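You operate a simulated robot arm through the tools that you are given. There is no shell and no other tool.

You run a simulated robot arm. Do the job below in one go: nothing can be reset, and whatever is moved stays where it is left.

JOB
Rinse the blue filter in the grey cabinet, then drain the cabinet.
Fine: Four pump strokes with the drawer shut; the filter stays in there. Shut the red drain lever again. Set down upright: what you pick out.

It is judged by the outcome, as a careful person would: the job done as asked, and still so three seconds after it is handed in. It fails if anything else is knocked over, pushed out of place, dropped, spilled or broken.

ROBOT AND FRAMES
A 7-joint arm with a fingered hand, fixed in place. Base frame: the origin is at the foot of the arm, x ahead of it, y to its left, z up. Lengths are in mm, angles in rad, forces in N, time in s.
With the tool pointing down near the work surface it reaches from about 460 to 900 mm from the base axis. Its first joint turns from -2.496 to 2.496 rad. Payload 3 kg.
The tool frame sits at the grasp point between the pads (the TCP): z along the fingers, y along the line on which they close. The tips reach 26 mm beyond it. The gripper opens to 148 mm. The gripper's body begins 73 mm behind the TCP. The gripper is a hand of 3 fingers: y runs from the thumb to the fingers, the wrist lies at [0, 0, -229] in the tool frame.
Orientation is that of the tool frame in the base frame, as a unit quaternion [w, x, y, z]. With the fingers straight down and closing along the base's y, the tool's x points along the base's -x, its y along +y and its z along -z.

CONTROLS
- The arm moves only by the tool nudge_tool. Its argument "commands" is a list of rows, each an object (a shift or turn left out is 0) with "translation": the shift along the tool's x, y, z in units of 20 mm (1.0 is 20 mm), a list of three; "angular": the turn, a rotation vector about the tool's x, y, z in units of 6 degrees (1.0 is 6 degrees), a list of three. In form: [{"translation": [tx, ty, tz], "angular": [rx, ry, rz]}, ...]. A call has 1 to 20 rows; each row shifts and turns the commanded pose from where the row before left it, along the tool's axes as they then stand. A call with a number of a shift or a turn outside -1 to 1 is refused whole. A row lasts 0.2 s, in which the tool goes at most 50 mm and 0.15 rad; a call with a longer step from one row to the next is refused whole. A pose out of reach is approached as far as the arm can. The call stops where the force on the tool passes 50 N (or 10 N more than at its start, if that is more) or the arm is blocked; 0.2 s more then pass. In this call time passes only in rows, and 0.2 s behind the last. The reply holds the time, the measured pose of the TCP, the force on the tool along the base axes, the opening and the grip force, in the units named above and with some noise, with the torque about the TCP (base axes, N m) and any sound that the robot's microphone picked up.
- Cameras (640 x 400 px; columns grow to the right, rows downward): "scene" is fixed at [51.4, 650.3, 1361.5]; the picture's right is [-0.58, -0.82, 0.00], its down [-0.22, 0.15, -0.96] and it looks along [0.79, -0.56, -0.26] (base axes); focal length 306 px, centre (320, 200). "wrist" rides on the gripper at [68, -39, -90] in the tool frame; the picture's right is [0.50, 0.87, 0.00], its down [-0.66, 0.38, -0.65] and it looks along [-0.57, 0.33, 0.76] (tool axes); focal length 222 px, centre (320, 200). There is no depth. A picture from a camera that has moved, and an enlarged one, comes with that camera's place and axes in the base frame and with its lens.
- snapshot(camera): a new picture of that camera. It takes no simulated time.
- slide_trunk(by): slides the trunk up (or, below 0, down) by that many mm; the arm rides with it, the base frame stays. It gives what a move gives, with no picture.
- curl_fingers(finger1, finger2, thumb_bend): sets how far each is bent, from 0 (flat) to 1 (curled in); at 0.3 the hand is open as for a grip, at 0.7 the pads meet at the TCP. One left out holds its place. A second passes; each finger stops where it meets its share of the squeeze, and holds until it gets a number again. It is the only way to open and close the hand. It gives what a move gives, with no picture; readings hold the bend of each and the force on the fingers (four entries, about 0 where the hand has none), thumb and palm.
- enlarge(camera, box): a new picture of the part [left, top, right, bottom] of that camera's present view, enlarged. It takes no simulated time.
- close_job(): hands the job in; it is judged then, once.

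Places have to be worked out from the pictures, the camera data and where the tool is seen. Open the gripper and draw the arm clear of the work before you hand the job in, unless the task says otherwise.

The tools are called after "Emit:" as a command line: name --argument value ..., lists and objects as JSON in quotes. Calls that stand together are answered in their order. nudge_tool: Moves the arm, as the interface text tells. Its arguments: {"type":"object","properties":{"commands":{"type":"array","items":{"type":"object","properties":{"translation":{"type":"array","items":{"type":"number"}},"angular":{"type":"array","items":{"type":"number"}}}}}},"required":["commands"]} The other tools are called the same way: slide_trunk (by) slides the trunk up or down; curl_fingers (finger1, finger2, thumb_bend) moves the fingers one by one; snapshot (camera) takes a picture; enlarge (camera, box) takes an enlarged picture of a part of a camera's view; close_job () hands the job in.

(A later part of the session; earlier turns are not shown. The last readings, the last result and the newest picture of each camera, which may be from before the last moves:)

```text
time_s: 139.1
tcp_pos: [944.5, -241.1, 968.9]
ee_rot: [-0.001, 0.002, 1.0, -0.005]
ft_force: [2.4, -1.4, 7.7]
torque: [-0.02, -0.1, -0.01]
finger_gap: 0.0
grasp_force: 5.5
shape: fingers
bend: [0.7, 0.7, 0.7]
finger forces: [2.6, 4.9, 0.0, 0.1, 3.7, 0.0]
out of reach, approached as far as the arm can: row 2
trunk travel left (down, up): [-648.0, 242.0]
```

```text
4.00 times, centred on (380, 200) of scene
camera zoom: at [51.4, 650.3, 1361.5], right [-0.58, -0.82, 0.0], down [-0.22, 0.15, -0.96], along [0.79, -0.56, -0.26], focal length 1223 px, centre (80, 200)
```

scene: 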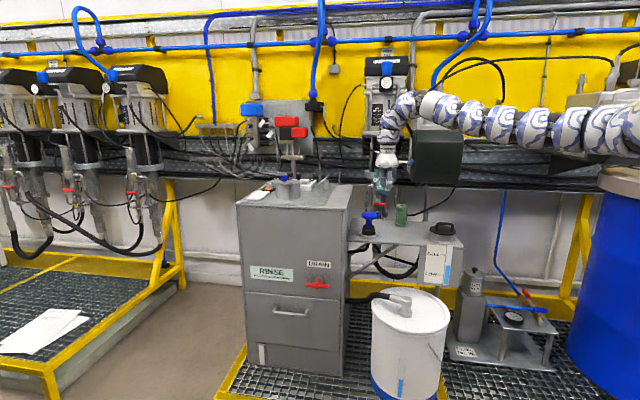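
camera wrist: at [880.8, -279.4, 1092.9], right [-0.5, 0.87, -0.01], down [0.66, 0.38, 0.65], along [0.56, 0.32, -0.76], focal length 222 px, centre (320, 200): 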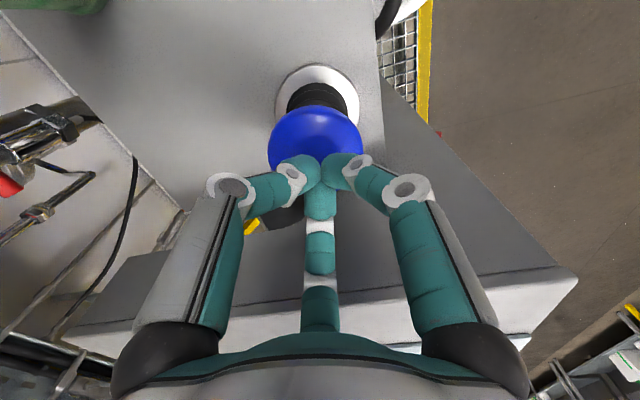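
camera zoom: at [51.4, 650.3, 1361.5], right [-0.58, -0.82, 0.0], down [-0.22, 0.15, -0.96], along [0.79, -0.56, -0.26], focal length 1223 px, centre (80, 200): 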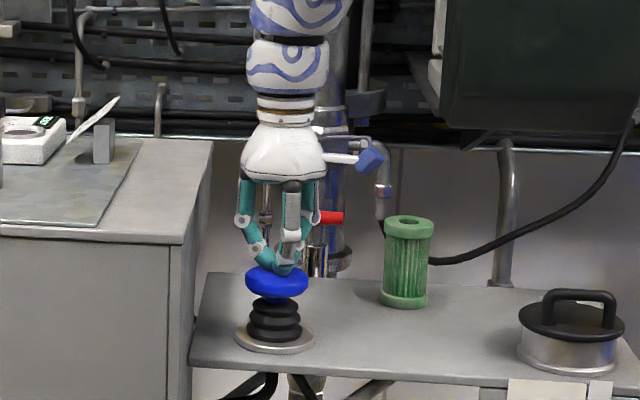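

Contact was at TCP z≈986 and the knob is down about 17 mm with 8 N; the arm nears its outer limit, so I continue the stroke with the trunk, which moves straight down.

Emit:
slide_trunk --by -10

Emit:
slide_trunk --by -8

Emit:
enlarge --camera "scene" --box '[330, 150, 430, 250]'

```text
time_s: 139.7
tcp_pos: [944.0, -242.0, 959.4]
ee_rot: [0.0, 0.002, 1.0, -0.004]
ft_force: [1.8, 0.0, 15.6]
torque: [-0.02, -0.06, -0.02]
finger_gap: 0.0
grasp_force: 10.1
shape: fingers
bend: [0.7, 0.7, 0.7]
finger forces: [5.4, 6.9, 0.1, 0.0, 8.0, 0.0]
trunk travel left (down, up): [-638.0, 252.0]
```

```text
time_s: 140.3
tcp_pos: [947.0, -242.6, 959.9]
ee_rot: [0.005, 0.002, 1.0, -0.006]
ft_force: [-0.8, 0.1, 25.0]
torque: [-0.02, 0.1, 0.07]
finger_gap: 0.0
grasp_force: 17.8
shape: fingers
bend: [0.71, 0.71, 0.71]
finger forces: [12.8, 9.0, 0.1, 0.0, 13.8, 0.0]
trunk travel left (down, up): [-631.0, 259.0]
stopped: the force on the tool passed its limit at 52 N (the readings are from after the stop); the commanded pose is now the measured one
```

```text
4.00 times, centred on (380, 200) of scene
camera zoom: at [51.4, 650.3, 1361.5], right [-0.58, -0.82, 0.0], down [-0.22, 0.15, -0.96], along [0.79, -0.56, -0.26], focal length 1223 px, centre (80, 200)
```

zoom: 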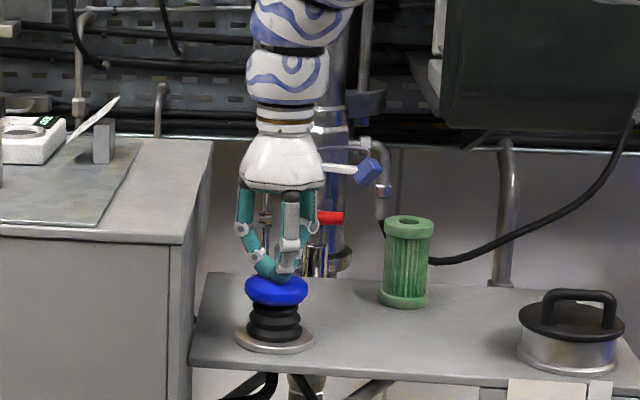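

The knob bottomed out at TCP z≈959 (about 27 mm stroke, 52 N). I release upward 45 mm and check that the knob returns and whether a level changed.

Emit:
slide_trunk --by 45

Emit:
enlarge --camera "scene" --box '[330, 150, 430, 250]'

Emit:
enlarge --camera "scene" --box '[240, 220, 470, 400]'

Emit:
enlarge --camera "scene" --box '[240, 330, 300, 380]'

```text
time_s: 141.2
tcp_pos: [947.6, -241.7, 999.1]
ee_rot: [0.002, 0.003, 1.0, -0.004]
ft_force: [-1.1, -0.3, 0.5]
torque: [0.0, 0.0, -0.03]
finger_gap: 0.2
grasp_force: 0.1
shape: fingers
bend: [0.7, 0.7, 0.7]
finger forces: [0.0, 0.2, 0.0, 0.1, 0.0, 0.1]
trunk travel left (down, up): [-676.0, 214.0]
```

```text
4.00 times, centred on (380, 200) of scene
camera zoom: at [51.4, 650.3, 1361.5], right [-0.58, -0.82, 0.0], down [-0.22, 0.15, -0.96], along [0.79, -0.56, -0.26], focal length 1223 px, centre (80, 200)
```

zoom: 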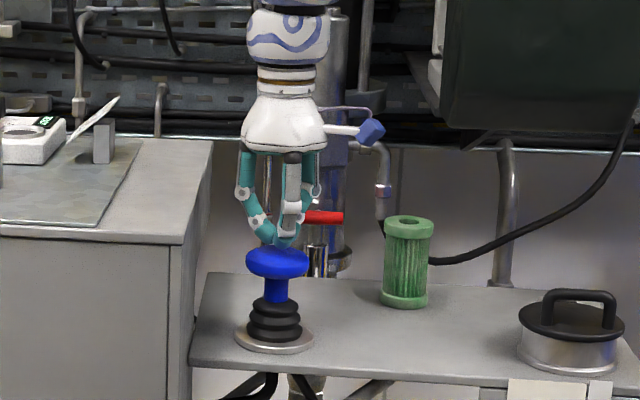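

```text
2.22 times, centred on (355, 310) of scene
camera zoom: at [51.4, 650.3, 1361.5], right [-0.58, -0.82, 0.0], down [-0.22, 0.15, -0.96], along [0.79, -0.56, -0.26], focal length 680 px, centre (242, -44)
```

zoom: 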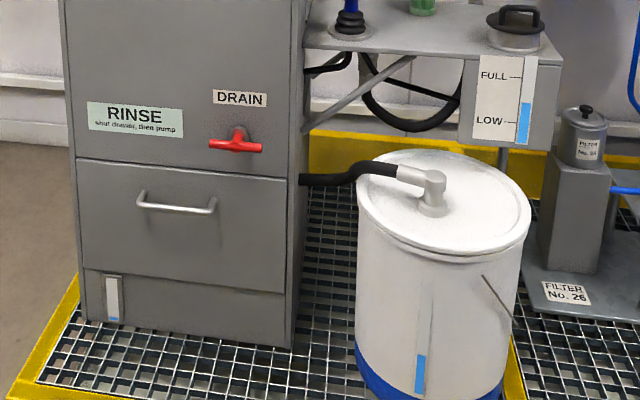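

```text
8.00 times, centred on (270, 355) of scene
camera zoom: at [51.4, 650.3, 1361.5], right [-0.58, -0.82, 0.0], down [-0.22, 0.15, -0.96], along [0.79, -0.56, -0.26], focal length 2446 px, centre (720, -1040)
```

zoom: 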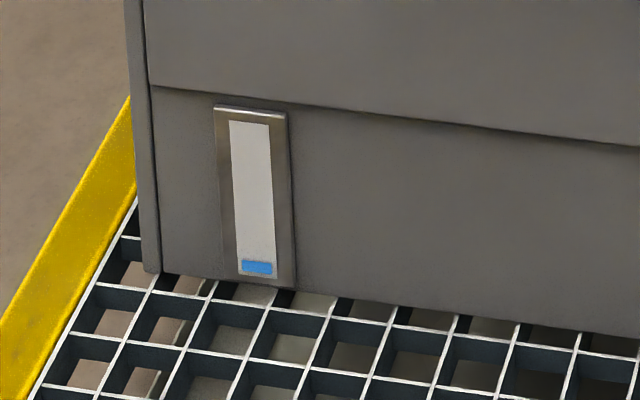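

One stroke counted: the cabinet's sight glass shows a first blue step and the knob sprang back. Stroke 2: down 41 mm and check.

Emit:
slide_trunk --by -41

Emit:
enlarge --camera "scene" --box '[240, 330, 300, 380]'

```text
time_s: 142.0
tcp_pos: [946.9, -242.0, 959.6]
ee_rot: [0.004, 0.003, 1.0, -0.005]
ft_force: [1.0, -0.5, 13.3]
torque: [0.05, -0.06, -0.01]
finger_gap: 0.0
grasp_force: 9.4
shape: fingers
bend: [0.7, 0.7, 0.7]
finger forces: [4.9, 6.5, 0.1, 0.0, 5.7, 0.1]
trunk travel left (down, up): [-635.0, 255.0]
```

```text
8.00 times, centred on (270, 355) of scene
camera zoom: at [51.4, 650.3, 1361.5], right [-0.58, -0.82, 0.0], down [-0.22, 0.15, -0.96], along [0.79, -0.56, -0.26], focal length 2446 px, centre (720, -1040)
```

zoom: 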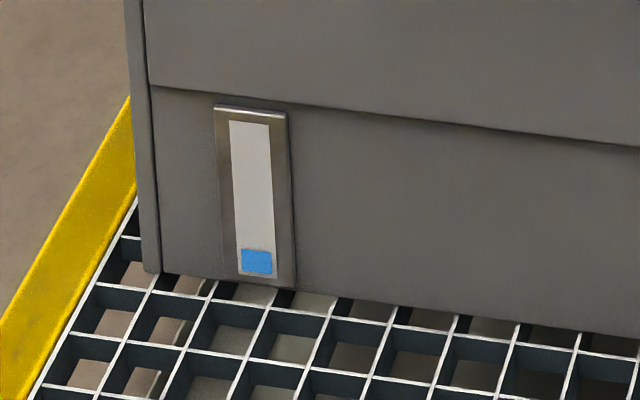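

Stroke 2 registered (level doubled). I go up 41 mm fully, then do stroke 3.

Emit:
slide_trunk --by 41

Emit:
enlarge --camera "scene" --box '[330, 150, 430, 250]'

Emit:
slide_trunk --by -41

Emit:
enlarge --camera "scene" --box '[240, 330, 300, 380]'

```text
time_s: 142.8
tcp_pos: [947.1, -241.8, 998.7]
ee_rot: [0.002, 0.002, 1.0, -0.004]
ft_force: [-0.3, 0.0, 0.0]
torque: [0.0, 0.0, -0.03]
finger_gap: 0.0
grasp_force: 0.1
shape: fingers
bend: [0.7, 0.7, 0.7]
finger forces: [0.0, 0.0, 0.0, 0.0, 0.1, 0.0]
trunk travel left (down, up): [-676.0, 214.0]
```

```text
4.00 times, centred on (380, 200) of scene
camera zoom: at [51.4, 650.3, 1361.5], right [-0.58, -0.82, 0.0], down [-0.22, 0.15, -0.96], along [0.79, -0.56, -0.26], focal length 1223 px, centre (80, 200)
```

zoom: 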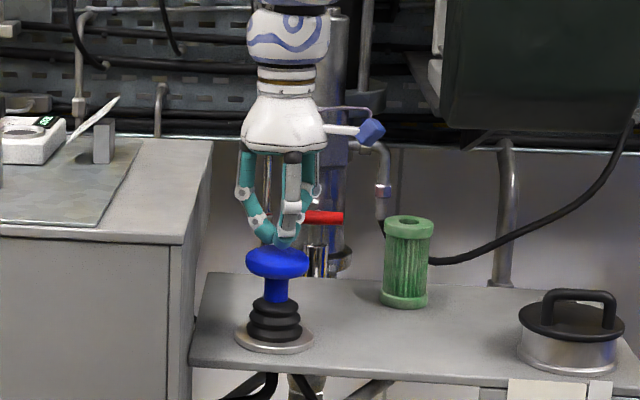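

```text
time_s: 143.7
tcp_pos: [946.3, -242.0, 960.0]
ee_rot: [0.004, 0.001, 1.0, -0.004]
ft_force: [1.5, -0.5, 13.4]
torque: [0.01, -0.03, -0.02]
finger_gap: 0.2
grasp_force: 8.4
shape: fingers
bend: [0.7, 0.7, 0.7]
finger forces: [4.6, 6.6, 0.1, 0.0, 5.8, 0.0]
trunk travel left (down, up): [-635.0, 255.0]
```

```text
8.00 times, centred on (270, 355) of scene
camera zoom: at [51.4, 650.3, 1361.5], right [-0.58, -0.82, 0.0], down [-0.22, 0.15, -0.96], along [0.79, -0.56, -0.26], focal length 2446 px, centre (720, -1040)
```

zoom: 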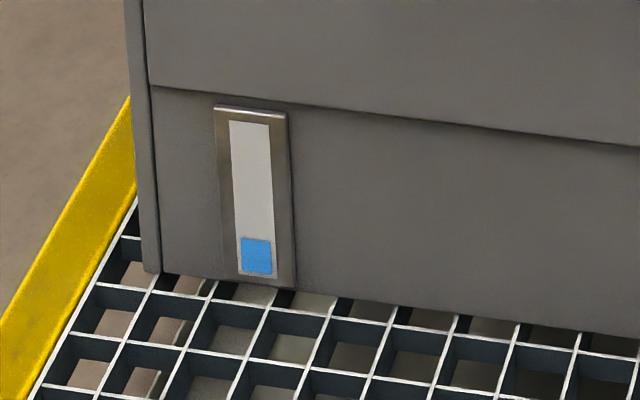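

Stroke 3 registered (level tripled). Now fully up and the fourth and last stroke.

Emit:
slide_trunk --by 41

Emit:
slide_trunk --by -41

Emit:
enlarge --camera "scene" --box '[240, 330, 300, 380]'

```text
time_s: 144.5
tcp_pos: [947.4, -242.4, 999.5]
ee_rot: [0.001, 0.002, 1.0, -0.005]
ft_force: [0.8, -0.6, 0.3]
torque: [0.02, 0.01, 0.0]
finger_gap: 0.0
grasp_force: 0.0
shape: fingers
bend: [0.7, 0.7, 0.7]
finger forces: [0.1, 0.1, 0.1, 0.1, 0.0, 0.0]
trunk travel left (down, up): [-676.0, 214.0]
```

```text
time_s: 145.4
tcp_pos: [946.8, -241.8, 959.3]
ee_rot: [0.004, 0.002, 1.0, -0.005]
ft_force: [2.0, -0.2, 12.6]
torque: [0.01, -0.06, 0.01]
finger_gap: 0.2
grasp_force: 8.9
shape: fingers
bend: [0.7, 0.7, 0.7]
finger forces: [4.7, 6.6, 0.0, 0.0, 5.7, 0.0]
trunk travel left (down, up): [-635.0, 255.0]
```

```text
8.00 times, centred on (270, 355) of scene
camera zoom: at [51.4, 650.3, 1361.5], right [-0.58, -0.82, 0.0], down [-0.22, 0.15, -0.96], along [0.79, -0.56, -0.26], focal length 2446 px, centre (720, -1040)
```

zoom: 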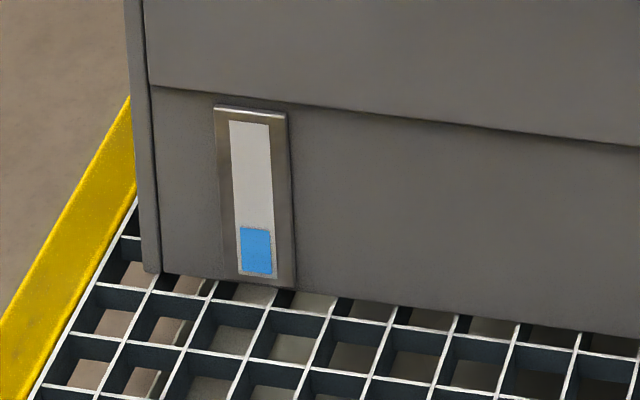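

All four strokes are in (level at four steps). I rise from the knob, retreat, and check the knob and levels.

Emit:
slide_trunk --by 130

Emit:
nudge_tool --commands '[{"translation": [1, 0, 0]}, {"translation": [1, 0, 0]}, {"translation": [1, 0, 0]}, {"translation": [0.9, 0, 0]}]'

Emit:
enlarge --camera "scene" --box '[240, 180, 470, 400]'

```text
time_s: 146.9
tcp_pos: [947.1, -242.4, 1088.6]
ee_rot: [0.002, 0.001, 1.0, -0.005]
ft_force: [0.0, 1.1, 0.0]
torque: [0.0, 0.0, -0.02]
finger_gap: 0.1
grasp_force: 0.1
shape: fingers
bend: [0.7, 0.7, 0.7]
finger forces: [0.1, 0.0, 0.1, 0.0, 0.1, 0.0]
trunk travel left (down, up): [-765.0, 125.0]
```

```text
time_s: 148.1
tcp_pos: [897.1, -211.6, 1108.2]
ee_rot: [0.017, 0.022, 0.999, 0.023]
ft_force: [-0.1, 0.4, 0.5]
torque: [-0.01, 0.02, 0.03]
finger_gap: 0.0
grasp_force: 0.1
shape: fingers
bend: [0.7, 0.7, 0.7]
finger forces: [0.0, 0.1, 0.1, 0.0, 0.0, 0.1]
trunk travel left (down, up): [-765.0, 125.0]
stopped in row 4: the arm was blocked; the commanded pose is now the measured one
```

```text
1.82 times, centred on (355, 290) of scene
camera zoom: at [51.4, 650.3, 1361.5], right [-0.58, -0.82, 0.0], down [-0.22, 0.15, -0.96], along [0.79, -0.56, -0.26], focal length 556 px, centre (256, 36)
```

zoom: 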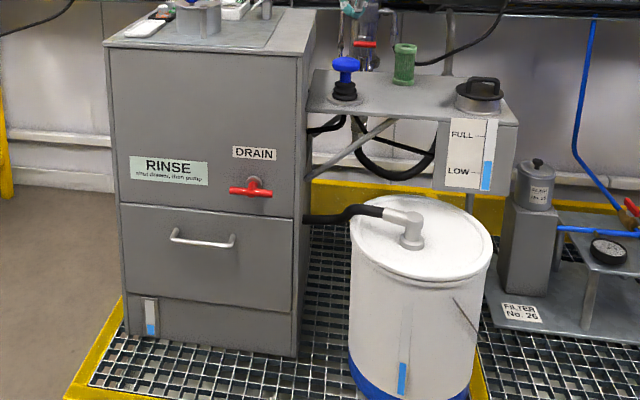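

The arm reported being blocked in the last row, with no force. I look at the whole scene to see what the arm is near.

Emit:
snapshot --camera "scene"

Emit:
snapshot --camera "wrist"

```text
taken
```

scene: 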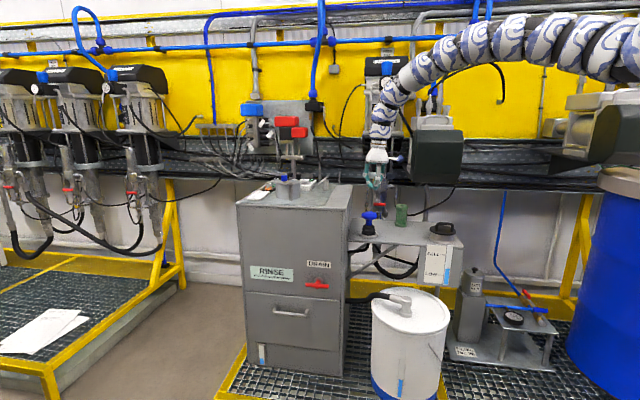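

```text
taken
camera wrist: at [825.4, -251.5, 1195.1], right [-0.46, 0.89, 0.02], down [0.65, 0.32, 0.69], along [0.61, 0.34, -0.72], focal length 222 px, centre (320, 200)
```

wrist: 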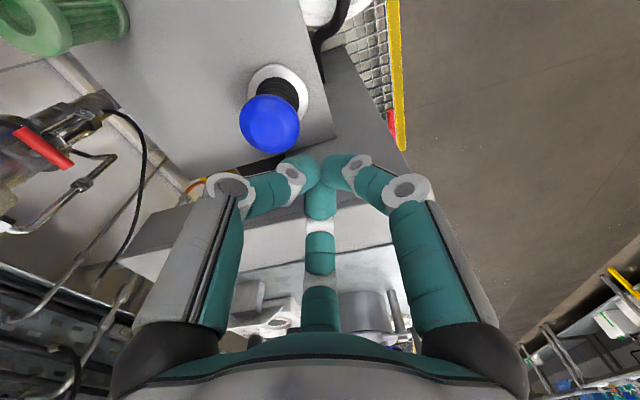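

The knob is back up and all levels are fine; nothing touches the arm, so it is a joint limit. I level the tool and move on in +y in short steps.

Emit:
nudge_tool --commands '[{"translation": [0, 0.8, 0], "angular": [0.43, 0.33, 0]}, {"translation": [0, 1, 0]}, {"translation": [0, 1, 0]}]'

```text
time_s: 148.9
tcp_pos: [901.0, -155.1, 1108.9]
ee_rot: [-0.001, 0.021, 1.0, 0.001]
ft_force: [-1.0, 0.0, 0.6]
torque: [0.0, -0.03, 0.01]
finger_gap: 0.0
grasp_force: 0.1
shape: fingers
bend: [0.7, 0.7, 0.7]
finger forces: [0.0, 0.0, 0.1, 0.0, 0.0, 0.0]
trunk travel left (down, up): [-765.0, 125.0]
```

Emit:
nudge_tool --commands '[{"translation": [0.2, 1, 0]}, {"translation": [0.2, 1, 0]}, {"translation": [0.2, 1, 0]}, {"translation": [0.2, 1, 0]}, {"translation": [0.2, 1, 0]}, {"translation": [0.2, 1, 0]}, {"translation": [0, 1, 0]}, {"translation": [0, 1, 0]}, {"translation": [0, 1, 0]}, {"translation": [0, 1, 0]}, {"translation": [0, 1, 0]}, {"translation": [0, 1, 0]}]'

```text
time_s: 151.5
tcp_pos: [885.5, 85.6, 1108.7]
ee_rot: [-0.001, 0.022, 1.0, 0.001]
ft_force: [0.1, -0.5, -0.1]
torque: [-0.02, -0.02, -0.01]
finger_gap: 0.0
grasp_force: 0.1
shape: fingers
bend: [0.7, 0.7, 0.7]
finger forces: [0.0, 0.1, 0.0, 0.1, 0.1, 0.0]
trunk travel left (down, up): [-765.0, 125.0]
```

Clear in front of the cabinet at (886,86,1109). I now yaw to align with the cabinet front and tilt 40° toward it.

Emit:
nudge_tool --commands '[{"angular": [0, 0, -1]}, {"angular": [0, 0, -1]}, {"angular": [0, 0, -1]}, {"angular": [0, 0, -1]}, {"angular": [0, 0, -1]}, {"angular": [0, 0, -1]}, {"angular": [0, 0, -1]}, {"angular": [0, 0, -0.7]}, {"angular": [1, 0, 0]}, {"angular": [1, 0, 0]}, {"angular": [1, 0, 0]}, {"angular": [1, 0, 0]}, {"angular": [1, 0, 0]}, {"angular": [1, 0, 0]}, {"angular": [0.67, 0, 0]}]'

Emit:
snapshot --camera "wrist"

Emit:
snapshot --camera "scene"

```text
time_s: 154.7
tcp_pos: [885.3, 84.7, 1109.5]
ee_rot: [0.129, -0.35, 0.872, -0.317]
ft_force: [0.0, 0.0, -0.4]
torque: [0.0, 0.02, -0.01]
finger_gap: 0.0
grasp_force: 0.1
shape: fingers
bend: [0.7, 0.7, 0.7]
finger forces: [0.0, 0.0, 0.1, 0.0, 0.0, 0.0]
trunk travel left (down, up): [-765.0, 125.0]
```

```text
taken
camera wrist: at [818.1, 59.3, 1204.7], right [-0.82, 0.13, -0.56], down [-0.02, 0.97, 0.26], along [0.57, 0.22, -0.79], focal length 222 px, centre (320, 200)
```

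wrist: 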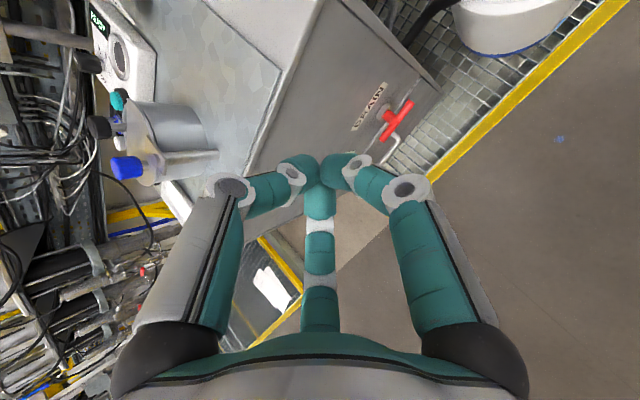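

```text
taken
```

scene: 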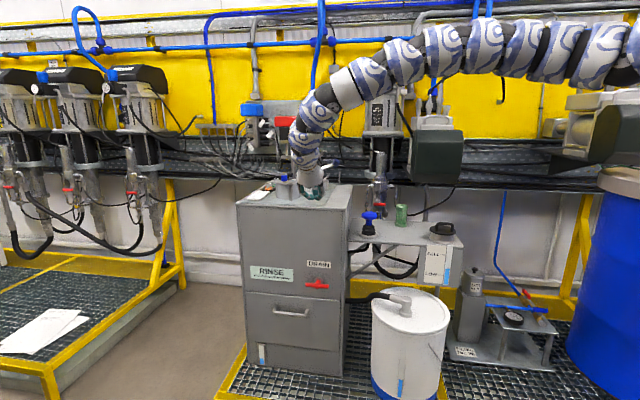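

Oriented well, camera facing the lever. I lower the trunk by 350 mm, staying about 120 mm in front of the face.

Emit:
slide_trunk --by -350

Emit:
snapshot --camera "wrist"

Emit:
enlarge --camera "scene" --box '[230, 200, 390, 330]'

```text
time_s: 158.2
tcp_pos: [885.9, 85.2, 760.9]
ee_rot: [0.127, -0.351, 0.872, -0.315]
ft_force: [0.0, 0.2, -0.1]
torque: [-0.03, 0.04, 0.01]
finger_gap: 0.1
grasp_force: 0.0
shape: fingers
bend: [0.7, 0.7, 0.7]
finger forces: [0.0, 0.0, 0.0, 0.0, 0.1, 0.0]
trunk travel left (down, up): [-415.0, 475.0]
```

```text
taken
camera wrist: at [818.1, 59.3, 854.8], right [-0.82, 0.13, -0.56], down [-0.02, 0.97, 0.26], along [0.57, 0.22, -0.79], focal length 222 px, centre (320, 200)
```

wrist: 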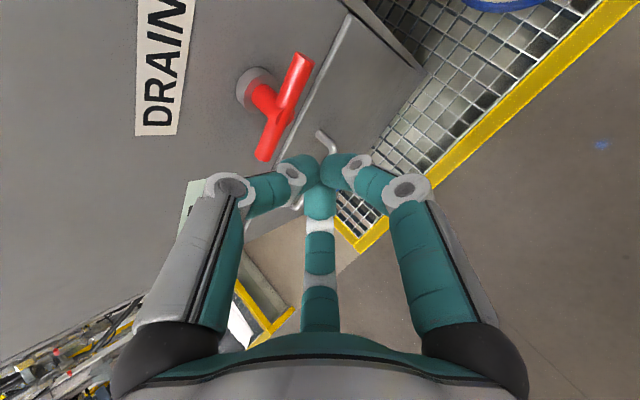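

```text
3.08 times, centred on (310, 265) of scene
camera zoom: at [51.4, 650.3, 1361.5], right [-0.58, -0.82, 0.0], down [-0.22, 0.15, -0.96], along [0.79, -0.56, -0.26], focal length 941 px, centre (351, 0)
```

zoom: 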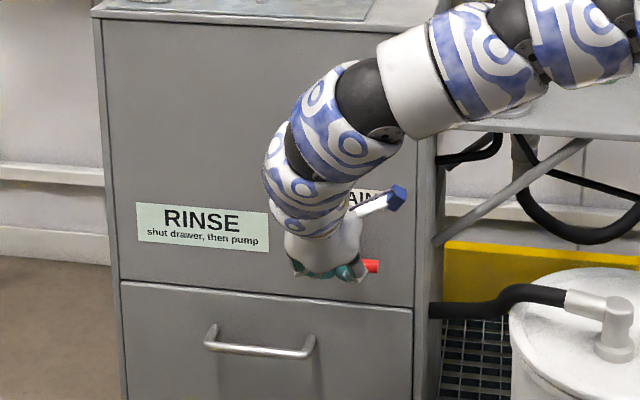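

The wrist view confirms the lever bar: right end ≈(925,-8,701), left end ≈(992,58,699), pivot ≈(958,25,700). I move the closed fingertips to just above its right end.

Emit:
nudge_tool --commands '[{"translation": [0.37, -0.67, 0.74]}, {"translation": [0.37, -0.67, 0.74]}, {"translation": [0.37, -0.67, 0.74]}, {"translation": [0.37, -0.67, 0.74]}]'

Emit:
snapshot --camera "wrist"

Emit:
enlarge --camera "scene" --box '[260, 230, 380, 320]'

```text
time_s: 159.2
tcp_pos: [920.0, 7.1, 748.8]
ee_rot: [0.128, -0.351, 0.872, -0.316]
ft_force: [-0.2, -1.0, -0.1]
torque: [0.0, 0.02, 0.01]
finger_gap: 0.0
grasp_force: 0.0
shape: fingers
bend: [0.7, 0.7, 0.7]
finger forces: [0.0, 0.0, 0.0, 0.0, 0.0, 0.0]
trunk travel left (down, up): [-415.0, 475.0]
```

```text
taken
camera wrist: at [851.4, -18.5, 843.4], right [-0.82, 0.13, -0.56], down [-0.02, 0.97, 0.26], along [0.57, 0.22, -0.79], focal length 222 px, centre (320, 200)
```

wrist: 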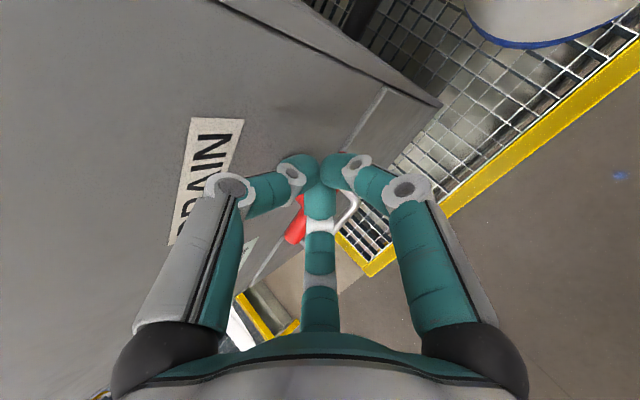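

```text
4.44 times, centred on (320, 275) of scene
camera zoom: at [51.4, 650.3, 1361.5], right [-0.58, -0.82, 0.0], down [-0.22, 0.15, -0.96], along [0.79, -0.56, -0.26], focal length 1359 px, centre (320, -133)
```

zoom: 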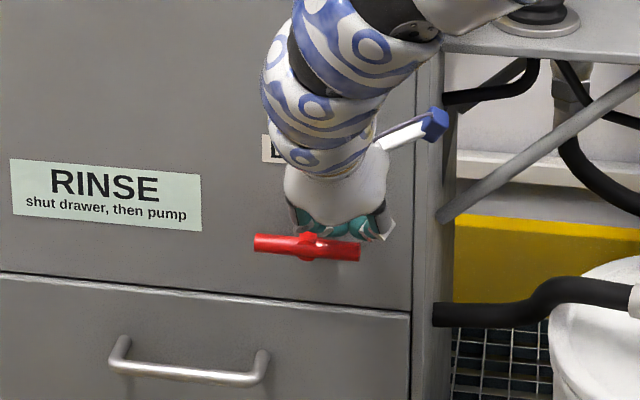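

The tip is about 28 mm above the right end. I push down in small steps and watch whether the lever turns.

Emit:
nudge_tool --commands '[{"translation": [0, 0.29, 0.345]}, {"translation": [0, 0.26, 0.306]}, {"translation": [0, 0.193, 0.23]}]'

Emit:
enlarge --camera "scene" --box '[260, 230, 380, 320]'

```text
time_s: 160.0
tcp_pos: [917.8, 8.9, 728.6]
ee_rot: [0.129, -0.351, 0.871, -0.318]
ft_force: [-9.5, 9.2, 20.7]
torque: [0.02, 0.01, 0.01]
finger_gap: 0.1
grasp_force: 13.5
shape: fingers
bend: [0.71, 0.71, 0.69]
finger forces: [14.2, 13.7, 0.0, 0.1, 0.0, 0.0]
trunk travel left (down, up): [-415.0, 475.0]
```

```text
4.44 times, centred on (320, 275) of scene
camera zoom: at [51.4, 650.3, 1361.5], right [-0.58, -0.82, 0.0], down [-0.22, 0.15, -0.96], along [0.79, -0.56, -0.26], focal length 1359 px, centre (320, -133)
```

zoom: 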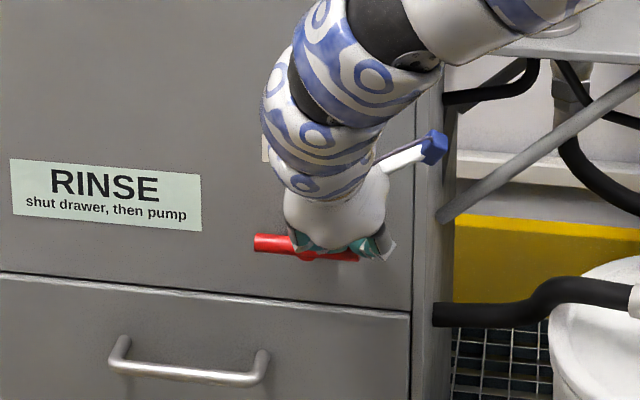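

20 N at the right end does not turn it, so that direction is probably against its stop. I lift off and go to the left end.

Emit:
nudge_tool --commands '[{"translation": [0, -0.643, -0.766]}, {"translation": [0, -0.45, -0.54]}, {"translation": [-1, 0, 0]}, {"translation": [-1, 0, 0]}, {"translation": [-1, 0, 0]}, {"translation": [-1, 0, 0]}]'

Emit:
snapshot --camera "wrist"

Emit:
enlarge --camera "scene" --box '[260, 230, 380, 320]'

```text
time_s: 161.4
tcp_pos: [969.0, 58.9, 759.5]
ee_rot: [0.127, -0.35, 0.873, -0.316]
ft_force: [1.1, -1.3, -0.5]
torque: [0.06, 0.05, -0.01]
finger_gap: 0.0
grasp_force: 0.1
shape: fingers
bend: [0.7, 0.7, 0.7]
finger forces: [0.0, 0.1, 0.1, 0.0, 0.0, 0.0]
out of reach, approached as far as the arm can: row 6
trunk travel left (down, up): [-415.0, 475.0]
```

```text
taken
camera wrist: at [899.7, 33.6, 854.1], right [-0.82, 0.14, -0.56], down [-0.02, 0.97, 0.26], along [0.57, 0.22, -0.79], focal length 222 px, centre (320, 200)
```

wrist: 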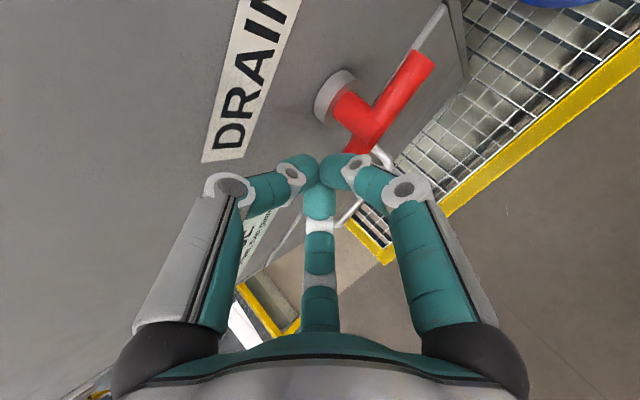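

```text
4.44 times, centred on (320, 275) of scene
camera zoom: at [51.4, 650.3, 1361.5], right [-0.58, -0.82, 0.0], down [-0.22, 0.15, -0.96], along [0.79, -0.56, -0.26], focal length 1359 px, centre (320, -133)
```

zoom: 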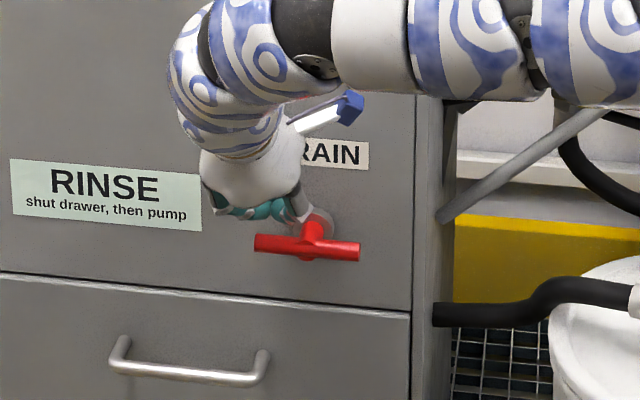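

I am above the left half of the bar (w≈728). I move slightly inward and push down there in small steps.

Emit:
nudge_tool --commands '[{"translation": [-0.2, -0.23, 0.19]}, {"translation": [0, 0.4, 0.475]}, {"translation": [0, 0.4, 0.475]}]'

Emit:
nudge_tool --commands '[{"translation": [0, 0.16, 0.19]}, {"translation": [0, 0.16, 0.19]}]'

Emit:
enlarge --camera "scene" --box '[260, 230, 380, 320]'

```text
time_s: 162.2
tcp_pos: [963.0, 56.2, 735.3]
ee_rot: [0.128, -0.351, 0.872, -0.316]
ft_force: [-0.9, -0.4, 0.1]
torque: [0.02, 0.04, -0.02]
finger_gap: 0.2
grasp_force: 0.1
shape: fingers
bend: [0.7, 0.7, 0.7]
finger forces: [0.1, 0.0, 0.0, 0.0, 0.0, 0.0]
out of reach, approached as far as the arm can: row 1, 2
trunk travel left (down, up): [-415.0, 475.0]
```

```text
time_s: 162.8
tcp_pos: [961.3, 59.4, 725.6]
ee_rot: [0.127, -0.35, 0.872, -0.316]
ft_force: [-2.3, 3.1, 3.7]
torque: [0.02, -0.06, 0.01]
finger_gap: 0.0
grasp_force: 3.5
shape: fingers
bend: [0.7, 0.7, 0.7]
finger forces: [4.7, 3.0, 0.0, 0.1, 0.1, 0.0]
trunk travel left (down, up): [-415.0, 475.0]
```

```text
4.44 times, centred on (320, 275) of scene
camera zoom: at [51.4, 650.3, 1361.5], right [-0.58, -0.82, 0.0], down [-0.22, 0.15, -0.96], along [0.79, -0.56, -0.26], focal length 1359 px, centre (320, -133)
```

zoom: 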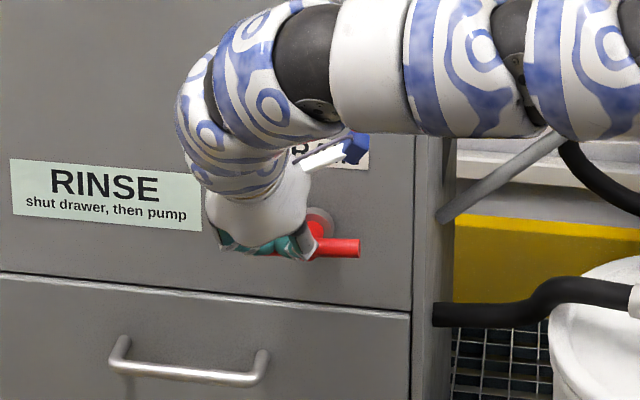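

Emit:
enlarge --camera "scene" --box '[290, 260, 350, 305]'

Emit:
enlarge --camera "wrist" --box '[270, 50, 470, 200]'

```text
8.89 times, centred on (320, 282) of scene
camera zoom: at [51.4, 650.3, 1361.5], right [-0.58, -0.82, 0.0], down [-0.22, 0.15, -0.96], along [0.79, -0.56, -0.26], focal length 2718 px, centre (320, -533)
```

zoom: 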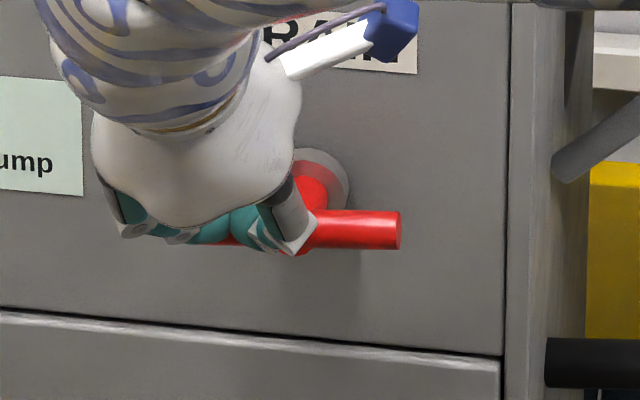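

```text
2.67 times, centred on (370, 125) of wrist
camera zoom: at [893.6, 32.0, 820.6], right [-0.82, 0.13, -0.55], down [-0.02, 0.96, 0.26], along [0.57, 0.23, -0.79], focal length 592 px, centre (187, 400)
```

zoom: 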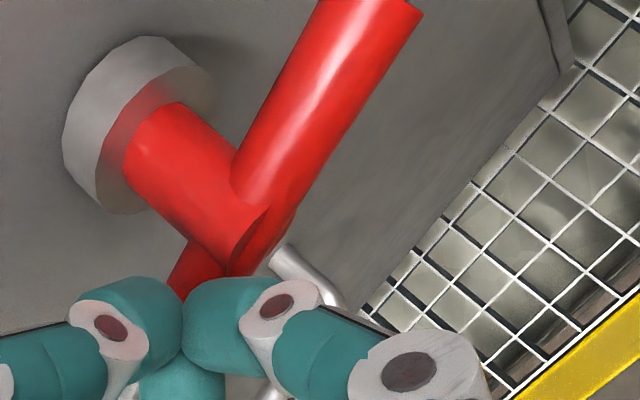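

The lever has begun to turn (its right end has risen): this is the right direction, with light force. The arm drifts outward in n at this height, so I lift off, lower the trunk relative to the tool, and re-approach further in.

Emit:
nudge_tool --commands '[{"translation": [0, -0.643, -0.766]}, {"translation": [0, -0.643, -0.766]}, {"translation": [0, -0.643, -0.766]}, {"translation": [0, -0.643, -0.766]}, {"translation": [0, -0.643, -0.766]}]'

Emit:
slide_trunk --by -80

Emit:
enlarge --camera "scene" --box '[290, 260, 350, 305]'

```text
time_s: 164.0
tcp_pos: [963.2, 59.3, 826.4]
ee_rot: [0.128, -0.351, 0.872, -0.316]
ft_force: [0.3, 0.0, -0.6]
torque: [-0.03, 0.02, -0.04]
finger_gap: 0.0
grasp_force: 0.0
shape: fingers
bend: [0.7, 0.7, 0.7]
finger forces: [0.0, 0.0, 0.1, 0.1, 0.1, 0.0]
trunk travel left (down, up): [-415.0, 475.0]
```

```text
time_s: 165.1
tcp_pos: [963.1, 59.1, 745.5]
ee_rot: [0.127, -0.35, 0.873, -0.316]
ft_force: [-0.3, 0.2, -0.3]
torque: [0.02, -0.02, -0.03]
finger_gap: 0.0
grasp_force: 0.0
shape: fingers
bend: [0.7, 0.7, 0.7]
finger forces: [0.0, 0.0, 0.1, 0.0, 0.1, 0.1]
trunk travel left (down, up): [-335.0, 555.0]
```

```text
8.89 times, centred on (320, 282) of scene
camera zoom: at [51.4, 650.3, 1361.5], right [-0.58, -0.82, 0.0], down [-0.22, 0.15, -0.96], along [0.79, -0.56, -0.26], focal length 2718 px, centre (320, -533)
```

zoom: 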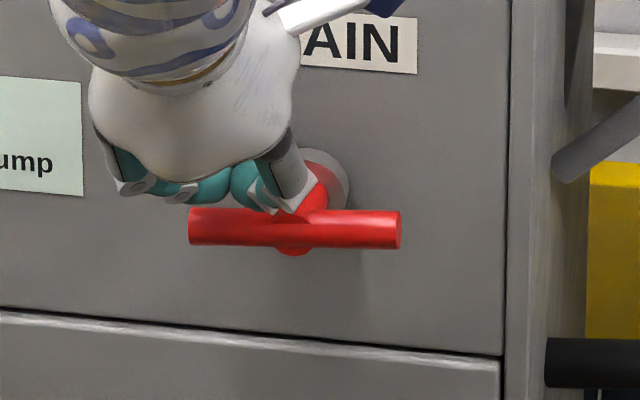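

The lever turned a few degrees and stays put. I now move 11 mm further in (toward the face) and 8 mm left, still above the bar.

Emit:
nudge_tool --commands '[{"translation": [-0.2, -0.21, 0.177]}, {"translation": [-0.2, -0.21, 0.177]}]'

Emit:
enlarge --camera "wrist" --box '[250, 30, 470, 200]'

```text
time_s: 165.7
tcp_pos: [976.9, 55.3, 746.7]
ee_rot: [0.128, -0.35, 0.872, -0.316]
ft_force: [0.0, 0.6, -0.1]
torque: [0.01, 0.0, 0.0]
finger_gap: 0.0
grasp_force: 0.1
shape: fingers
bend: [0.7, 0.7, 0.7]
finger forces: [0.0, 0.1, 0.1, 0.0, 0.1, 0.1]
trunk travel left (down, up): [-335.0, 555.0]
```

```text
2.35 times, centred on (360, 115) of wrist
camera zoom: at [908.7, 29.4, 841.2], right [-0.82, 0.13, -0.56], down [-0.02, 0.97, 0.26], along [0.57, 0.22, -0.79], focal length 523 px, centre (226, 400)
```

zoom: 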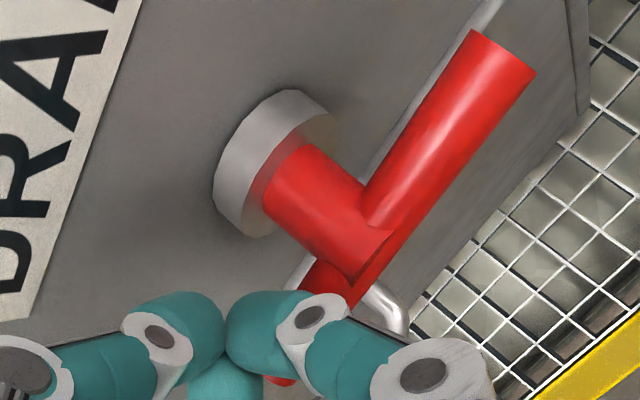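

Good and unflagged: TCP n≈-648, w≈732. I push down with the trunk in two steps.

Emit:
slide_trunk --by -30

Emit:
slide_trunk --by -15

Emit:
enlarge --camera "scene" --box '[280, 250, 360, 310]'

Emit:
snapshot --camera "wrist"

```text
time_s: 166.5
tcp_pos: [975.7, 55.9, 715.6]
ee_rot: [0.127, -0.35, 0.873, -0.316]
ft_force: [1.3, 0.2, 0.6]
torque: [0.03, -0.05, -0.01]
finger_gap: 0.0
grasp_force: 0.0
shape: fingers
bend: [0.7, 0.69, 0.7]
finger forces: [0.0, 0.0, 0.0, 0.0, 0.0, 0.0]
trunk travel left (down, up): [-305.0, 585.0]
```

```text
time_s: 167.1
tcp_pos: [975.4, 55.0, 700.9]
ee_rot: [0.128, -0.351, 0.872, -0.316]
ft_force: [1.5, 3.7, 0.5]
torque: [0.02, 0.01, -0.04]
finger_gap: 0.0
grasp_force: 2.2
shape: fingers
bend: [0.71, 0.69, 0.7]
finger forces: [5.5, 0.0, 0.0, 0.1, 0.0, 0.0]
trunk travel left (down, up): [-290.0, 600.0]
```

```text
6.67 times, centred on (320, 280) of scene
camera zoom: at [51.4, 650.3, 1361.5], right [-0.58, -0.82, 0.0], down [-0.22, 0.15, -0.96], along [0.79, -0.56, -0.26], focal length 2038 px, centre (320, -333)
```

zoom: 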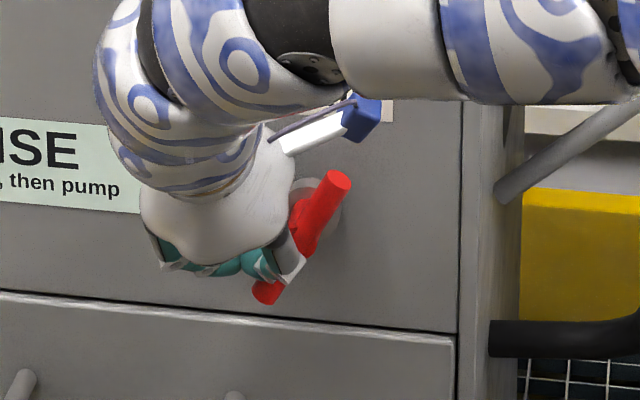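

```text
taken
camera wrist: at [908.2, 29.8, 795.3], right [-0.82, 0.13, -0.56], down [-0.02, 0.97, 0.26], along [0.57, 0.22, -0.79], focal length 222 px, centre (320, 200)
```

wrist: 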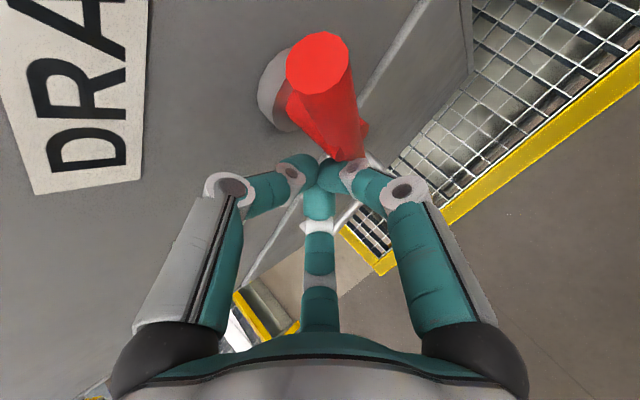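

The lever has turned about 60°. I continue the arc: right and slightly down.

Emit:
nudge_tool --commands '[{"translation": [0.3, 0.16, 0.19]}, {"translation": [0.35, 0.13, 0.155]}, {"translation": [0.35, 0.06, 0.08]}]'

Emit:
enlarge --camera "scene" --box '[280, 250, 360, 310]'

Emit:
enlarge --camera "scene" --box '[240, 330, 300, 380]'

```text
time_s: 167.9
tcp_pos: [961.6, 45.7, 690.6]
ee_rot: [0.128, -0.351, 0.872, -0.317]
ft_force: [6.6, 11.6, 1.8]
torque: [-0.06, 0.18, 0.05]
finger_gap: 0.2
grasp_force: 8.1
shape: fingers
bend: [0.71, 0.67, 0.7]
finger forces: [11.7, 0.0, 0.1, 0.0, 5.0, 0.1]
trunk travel left (down, up): [-290.0, 600.0]
```

```text
6.67 times, centred on (320, 280) of scene
camera zoom: at [51.4, 650.3, 1361.5], right [-0.58, -0.82, 0.0], down [-0.22, 0.15, -0.96], along [0.79, -0.56, -0.26], focal length 2038 px, centre (320, -333)
```

zoom: 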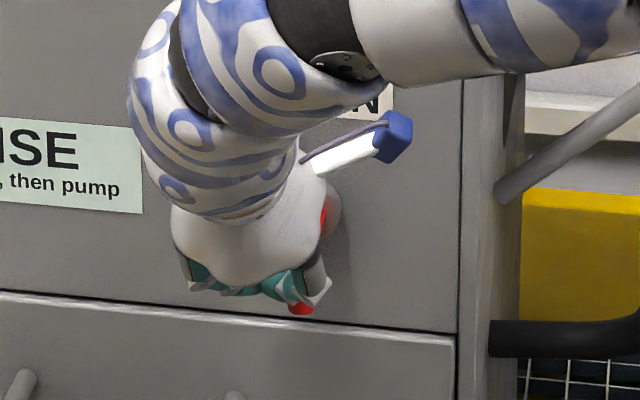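

```text
8.00 times, centred on (270, 355) of scene
camera zoom: at [51.4, 650.3, 1361.5], right [-0.58, -0.82, 0.0], down [-0.22, 0.15, -0.96], along [0.79, -0.56, -0.26], focal length 2446 px, centre (720, -1040)
```

zoom: 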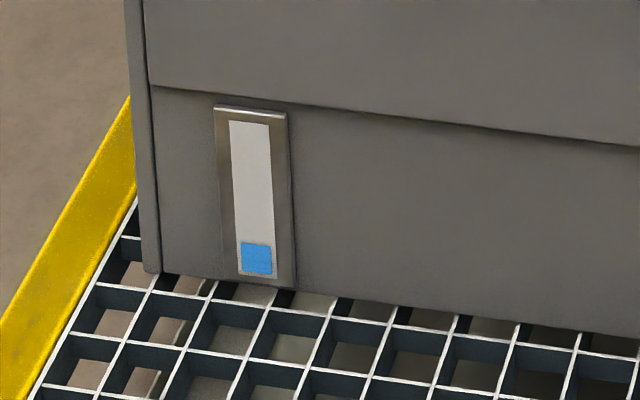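

The drain is open: the level in the sight glass is falling, and the lever is vertical at its stop. I ease off slightly and wait for the cabinet to drain.

Emit:
nudge_tool --commands '[{"translation": [-0.4, 0, 0]}]'

Emit:
curl_fingers --finger1 0.7 --finger2 0.7 --thumb_bend 0.7

Emit:
curl_fingers --finger1 0.7 --finger2 0.7 --thumb_bend 0.7

Emit:
enlarge --camera "scene" --box '[240, 330, 300, 380]'

Emit:
enlarge --camera "scene" --box '[330, 270, 470, 400]'

```text
time_s: 168.3
tcp_pos: [965.6, 45.3, 688.4]
ee_rot: [0.126, -0.35, 0.873, -0.316]
ft_force: [0.1, 4.6, -1.7]
torque: [0.09, -0.02, -0.04]
finger_gap: 0.5
grasp_force: 2.8
shape: fingers
bend: [0.71, 0.68, 0.7]
finger forces: [6.2, 0.0, 0.0, 0.0, 0.1, 0.0]
trunk travel left (down, up): [-290.0, 600.0]
```

```text
time_s: 169.3
tcp_pos: [966.8, 47.9, 690.2]
ee_rot: [0.127, -0.351, 0.872, -0.316]
ft_force: [-0.3, 3.8, -0.9]
torque: [0.07, 0.0, 0.0]
finger_gap: 1.3
grasp_force: 1.7
shape: fingers
bend: [0.7, 0.69, 0.7]
finger forces: [4.1, 0.0, 0.0, 0.0, 0.0, 0.0]
trunk travel left (down, up): [-290.0, 600.0]
```

```text
time_s: 170.3
tcp_pos: [966.8, 47.9, 688.6]
ee_rot: [0.127, -0.349, 0.873, -0.317]
ft_force: [1.3, 2.0, -1.6]
torque: [0.05, -0.01, -0.06]
finger_gap: 1.0
grasp_force: 2.0
shape: fingers
bend: [0.7, 0.69, 0.7]
finger forces: [4.2, 0.1, 0.0, 0.0, 0.0, 0.0]
trunk travel left (down, up): [-290.0, 600.0]
```

```text
8.00 times, centred on (270, 355) of scene
camera zoom: at [51.4, 650.3, 1361.5], right [-0.58, -0.82, 0.0], down [-0.22, 0.15, -0.96], along [0.79, -0.56, -0.26], focal length 2446 px, centre (720, -1040)
```

zoom: 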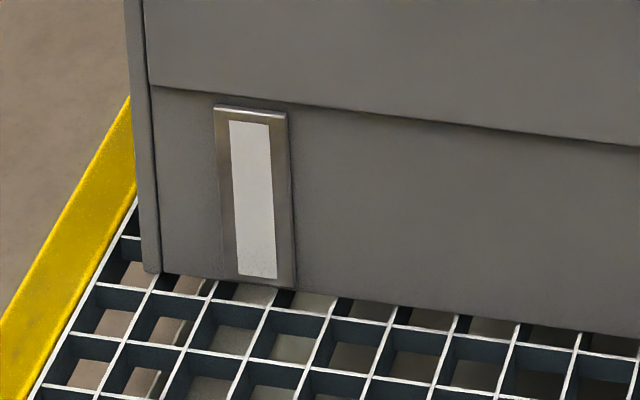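

```text
3.08 times, centred on (400, 335) of scene
camera zoom: at [51.4, 650.3, 1361.5], right [-0.58, -0.82, 0.0], down [-0.22, 0.15, -0.96], along [0.79, -0.56, -0.26], focal length 941 px, centre (74, -215)
```

zoom: 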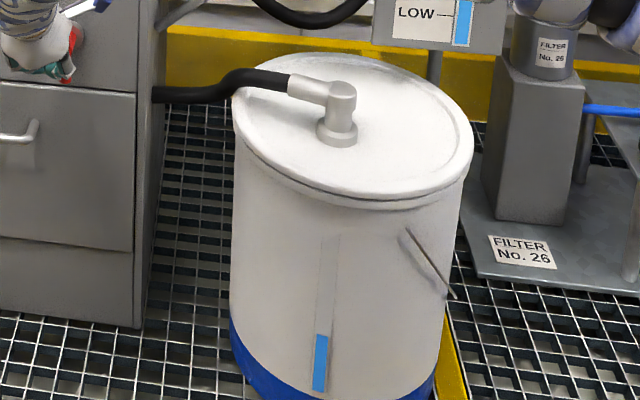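

The sight glass is empty: the cabinet has drained into the drum. Now I shut the lever: move off to the left of the bar, go up beside its top end.

Emit:
nudge_tool --commands '[{"translation": [-0.4, 0, 0]}, {"translation": [-0.45, 0, 0]}]'

Emit:
slide_trunk --by 60

Emit:
snapshot --camera "wrist"

Emit:
enlarge --camera "scene" --box '[280, 250, 360, 310]'

```text
time_s: 170.9
tcp_pos: [979.8, 57.0, 689.3]
ee_rot: [0.127, -0.35, 0.872, -0.317]
ft_force: [0.5, -0.8, 0.2]
torque: [0.04, 0.0, -0.02]
finger_gap: 0.0
grasp_force: 0.2
shape: fingers
bend: [0.7, 0.69, 0.7]
finger forces: [0.0, 0.0, 0.1, 0.1, 0.0, 0.1]
trunk travel left (down, up): [-290.0, 600.0]
```

```text
time_s: 171.9
tcp_pos: [979.8, 58.0, 749.5]
ee_rot: [0.127, -0.351, 0.872, -0.316]
ft_force: [-0.6, -0.8, 0.6]
torque: [0.0, 0.02, 0.02]
finger_gap: 0.0
grasp_force: 0.0
shape: fingers
bend: [0.7, 0.69, 0.7]
finger forces: [0.1, 0.0, 0.0, 0.0, 0.0, 0.0]
trunk travel left (down, up): [-350.0, 540.0]
```

```text
taken
camera wrist: at [911.7, 32.8, 844.1], right [-0.82, 0.13, -0.56], down [-0.02, 0.97, 0.26], along [0.57, 0.22, -0.79], focal length 222 px, centre (320, 200)
```

wrist: 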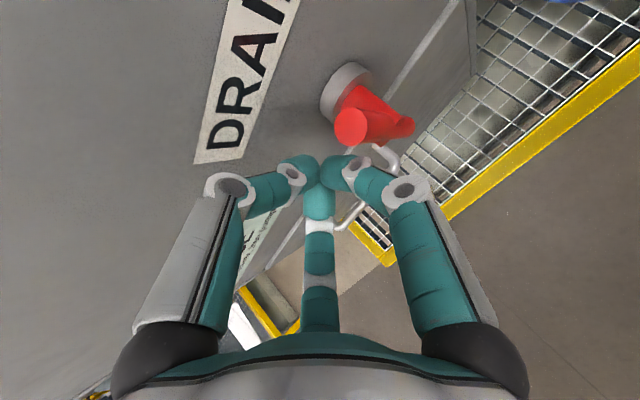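

```text
6.67 times, centred on (320, 280) of scene
camera zoom: at [51.4, 650.3, 1361.5], right [-0.58, -0.82, 0.0], down [-0.22, 0.15, -0.96], along [0.79, -0.56, -0.26], focal length 2038 px, centre (320, -333)
```

zoom: 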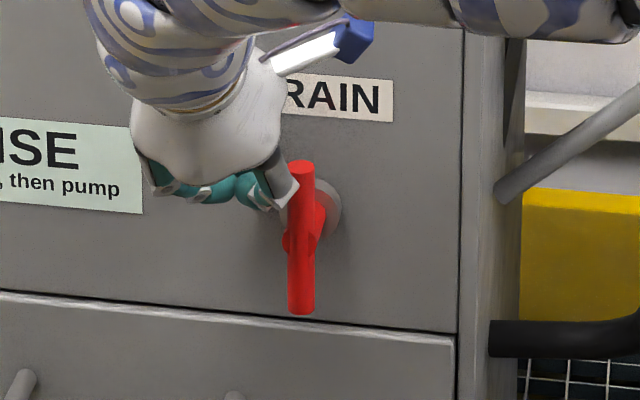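

Lever vertical, my fist is left of its top end. I sweep right along the arc to turn it back, first half.

Emit:
nudge_tool --commands '[{"translation": [0.5, 0, 0]}, {"translation": [0.5, 0, 0]}, {"translation": [0.45, -0.1, -0.115]}, {"translation": [0.55, -0.03, -0.04]}, {"translation": [0.55, 0.064, 0.077]}]'

Emit:
enlarge --camera "scene" --box '[280, 250, 360, 310]'

Emit:
snapshot --camera "wrist"

```text
time_s: 173.1
tcp_pos: [942.8, 23.3, 752.0]
ee_rot: [0.127, -0.35, 0.872, -0.317]
ft_force: [0.3, 3.0, 1.9]
torque: [0.05, -0.02, -0.02]
finger_gap: 0.0
grasp_force: 3.0
shape: fingers
bend: [0.71, 0.69, 0.7]
finger forces: [4.7, 0.0, 0.0, 0.1, 0.1, 0.0]
trunk travel left (down, up): [-350.0, 540.0]
```

```text
6.67 times, centred on (320, 280) of scene
camera zoom: at [51.4, 650.3, 1361.5], right [-0.58, -0.82, 0.0], down [-0.22, 0.15, -0.96], along [0.79, -0.56, -0.26], focal length 2038 px, centre (320, -333)
```

zoom: 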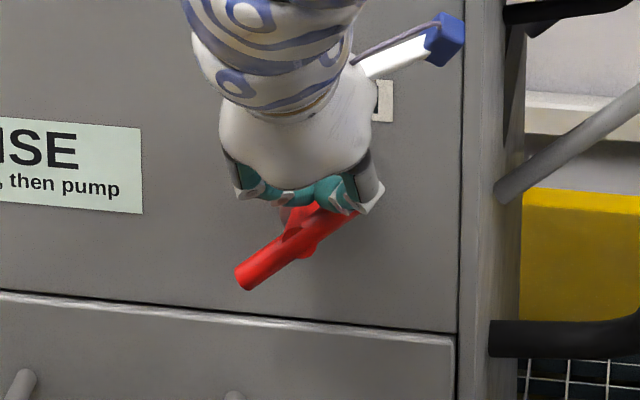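

```text
taken
camera wrist: at [874.7, -2.9, 847.2], right [-0.82, 0.14, -0.56], down [-0.02, 0.97, 0.26], along [0.57, 0.22, -0.79], focal length 222 px, centre (320, 200)
```

wrist: 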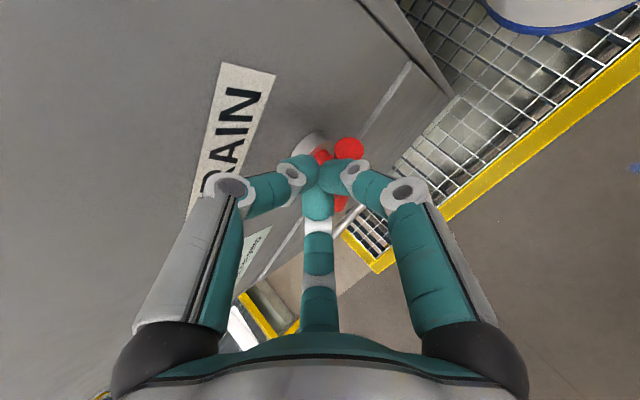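

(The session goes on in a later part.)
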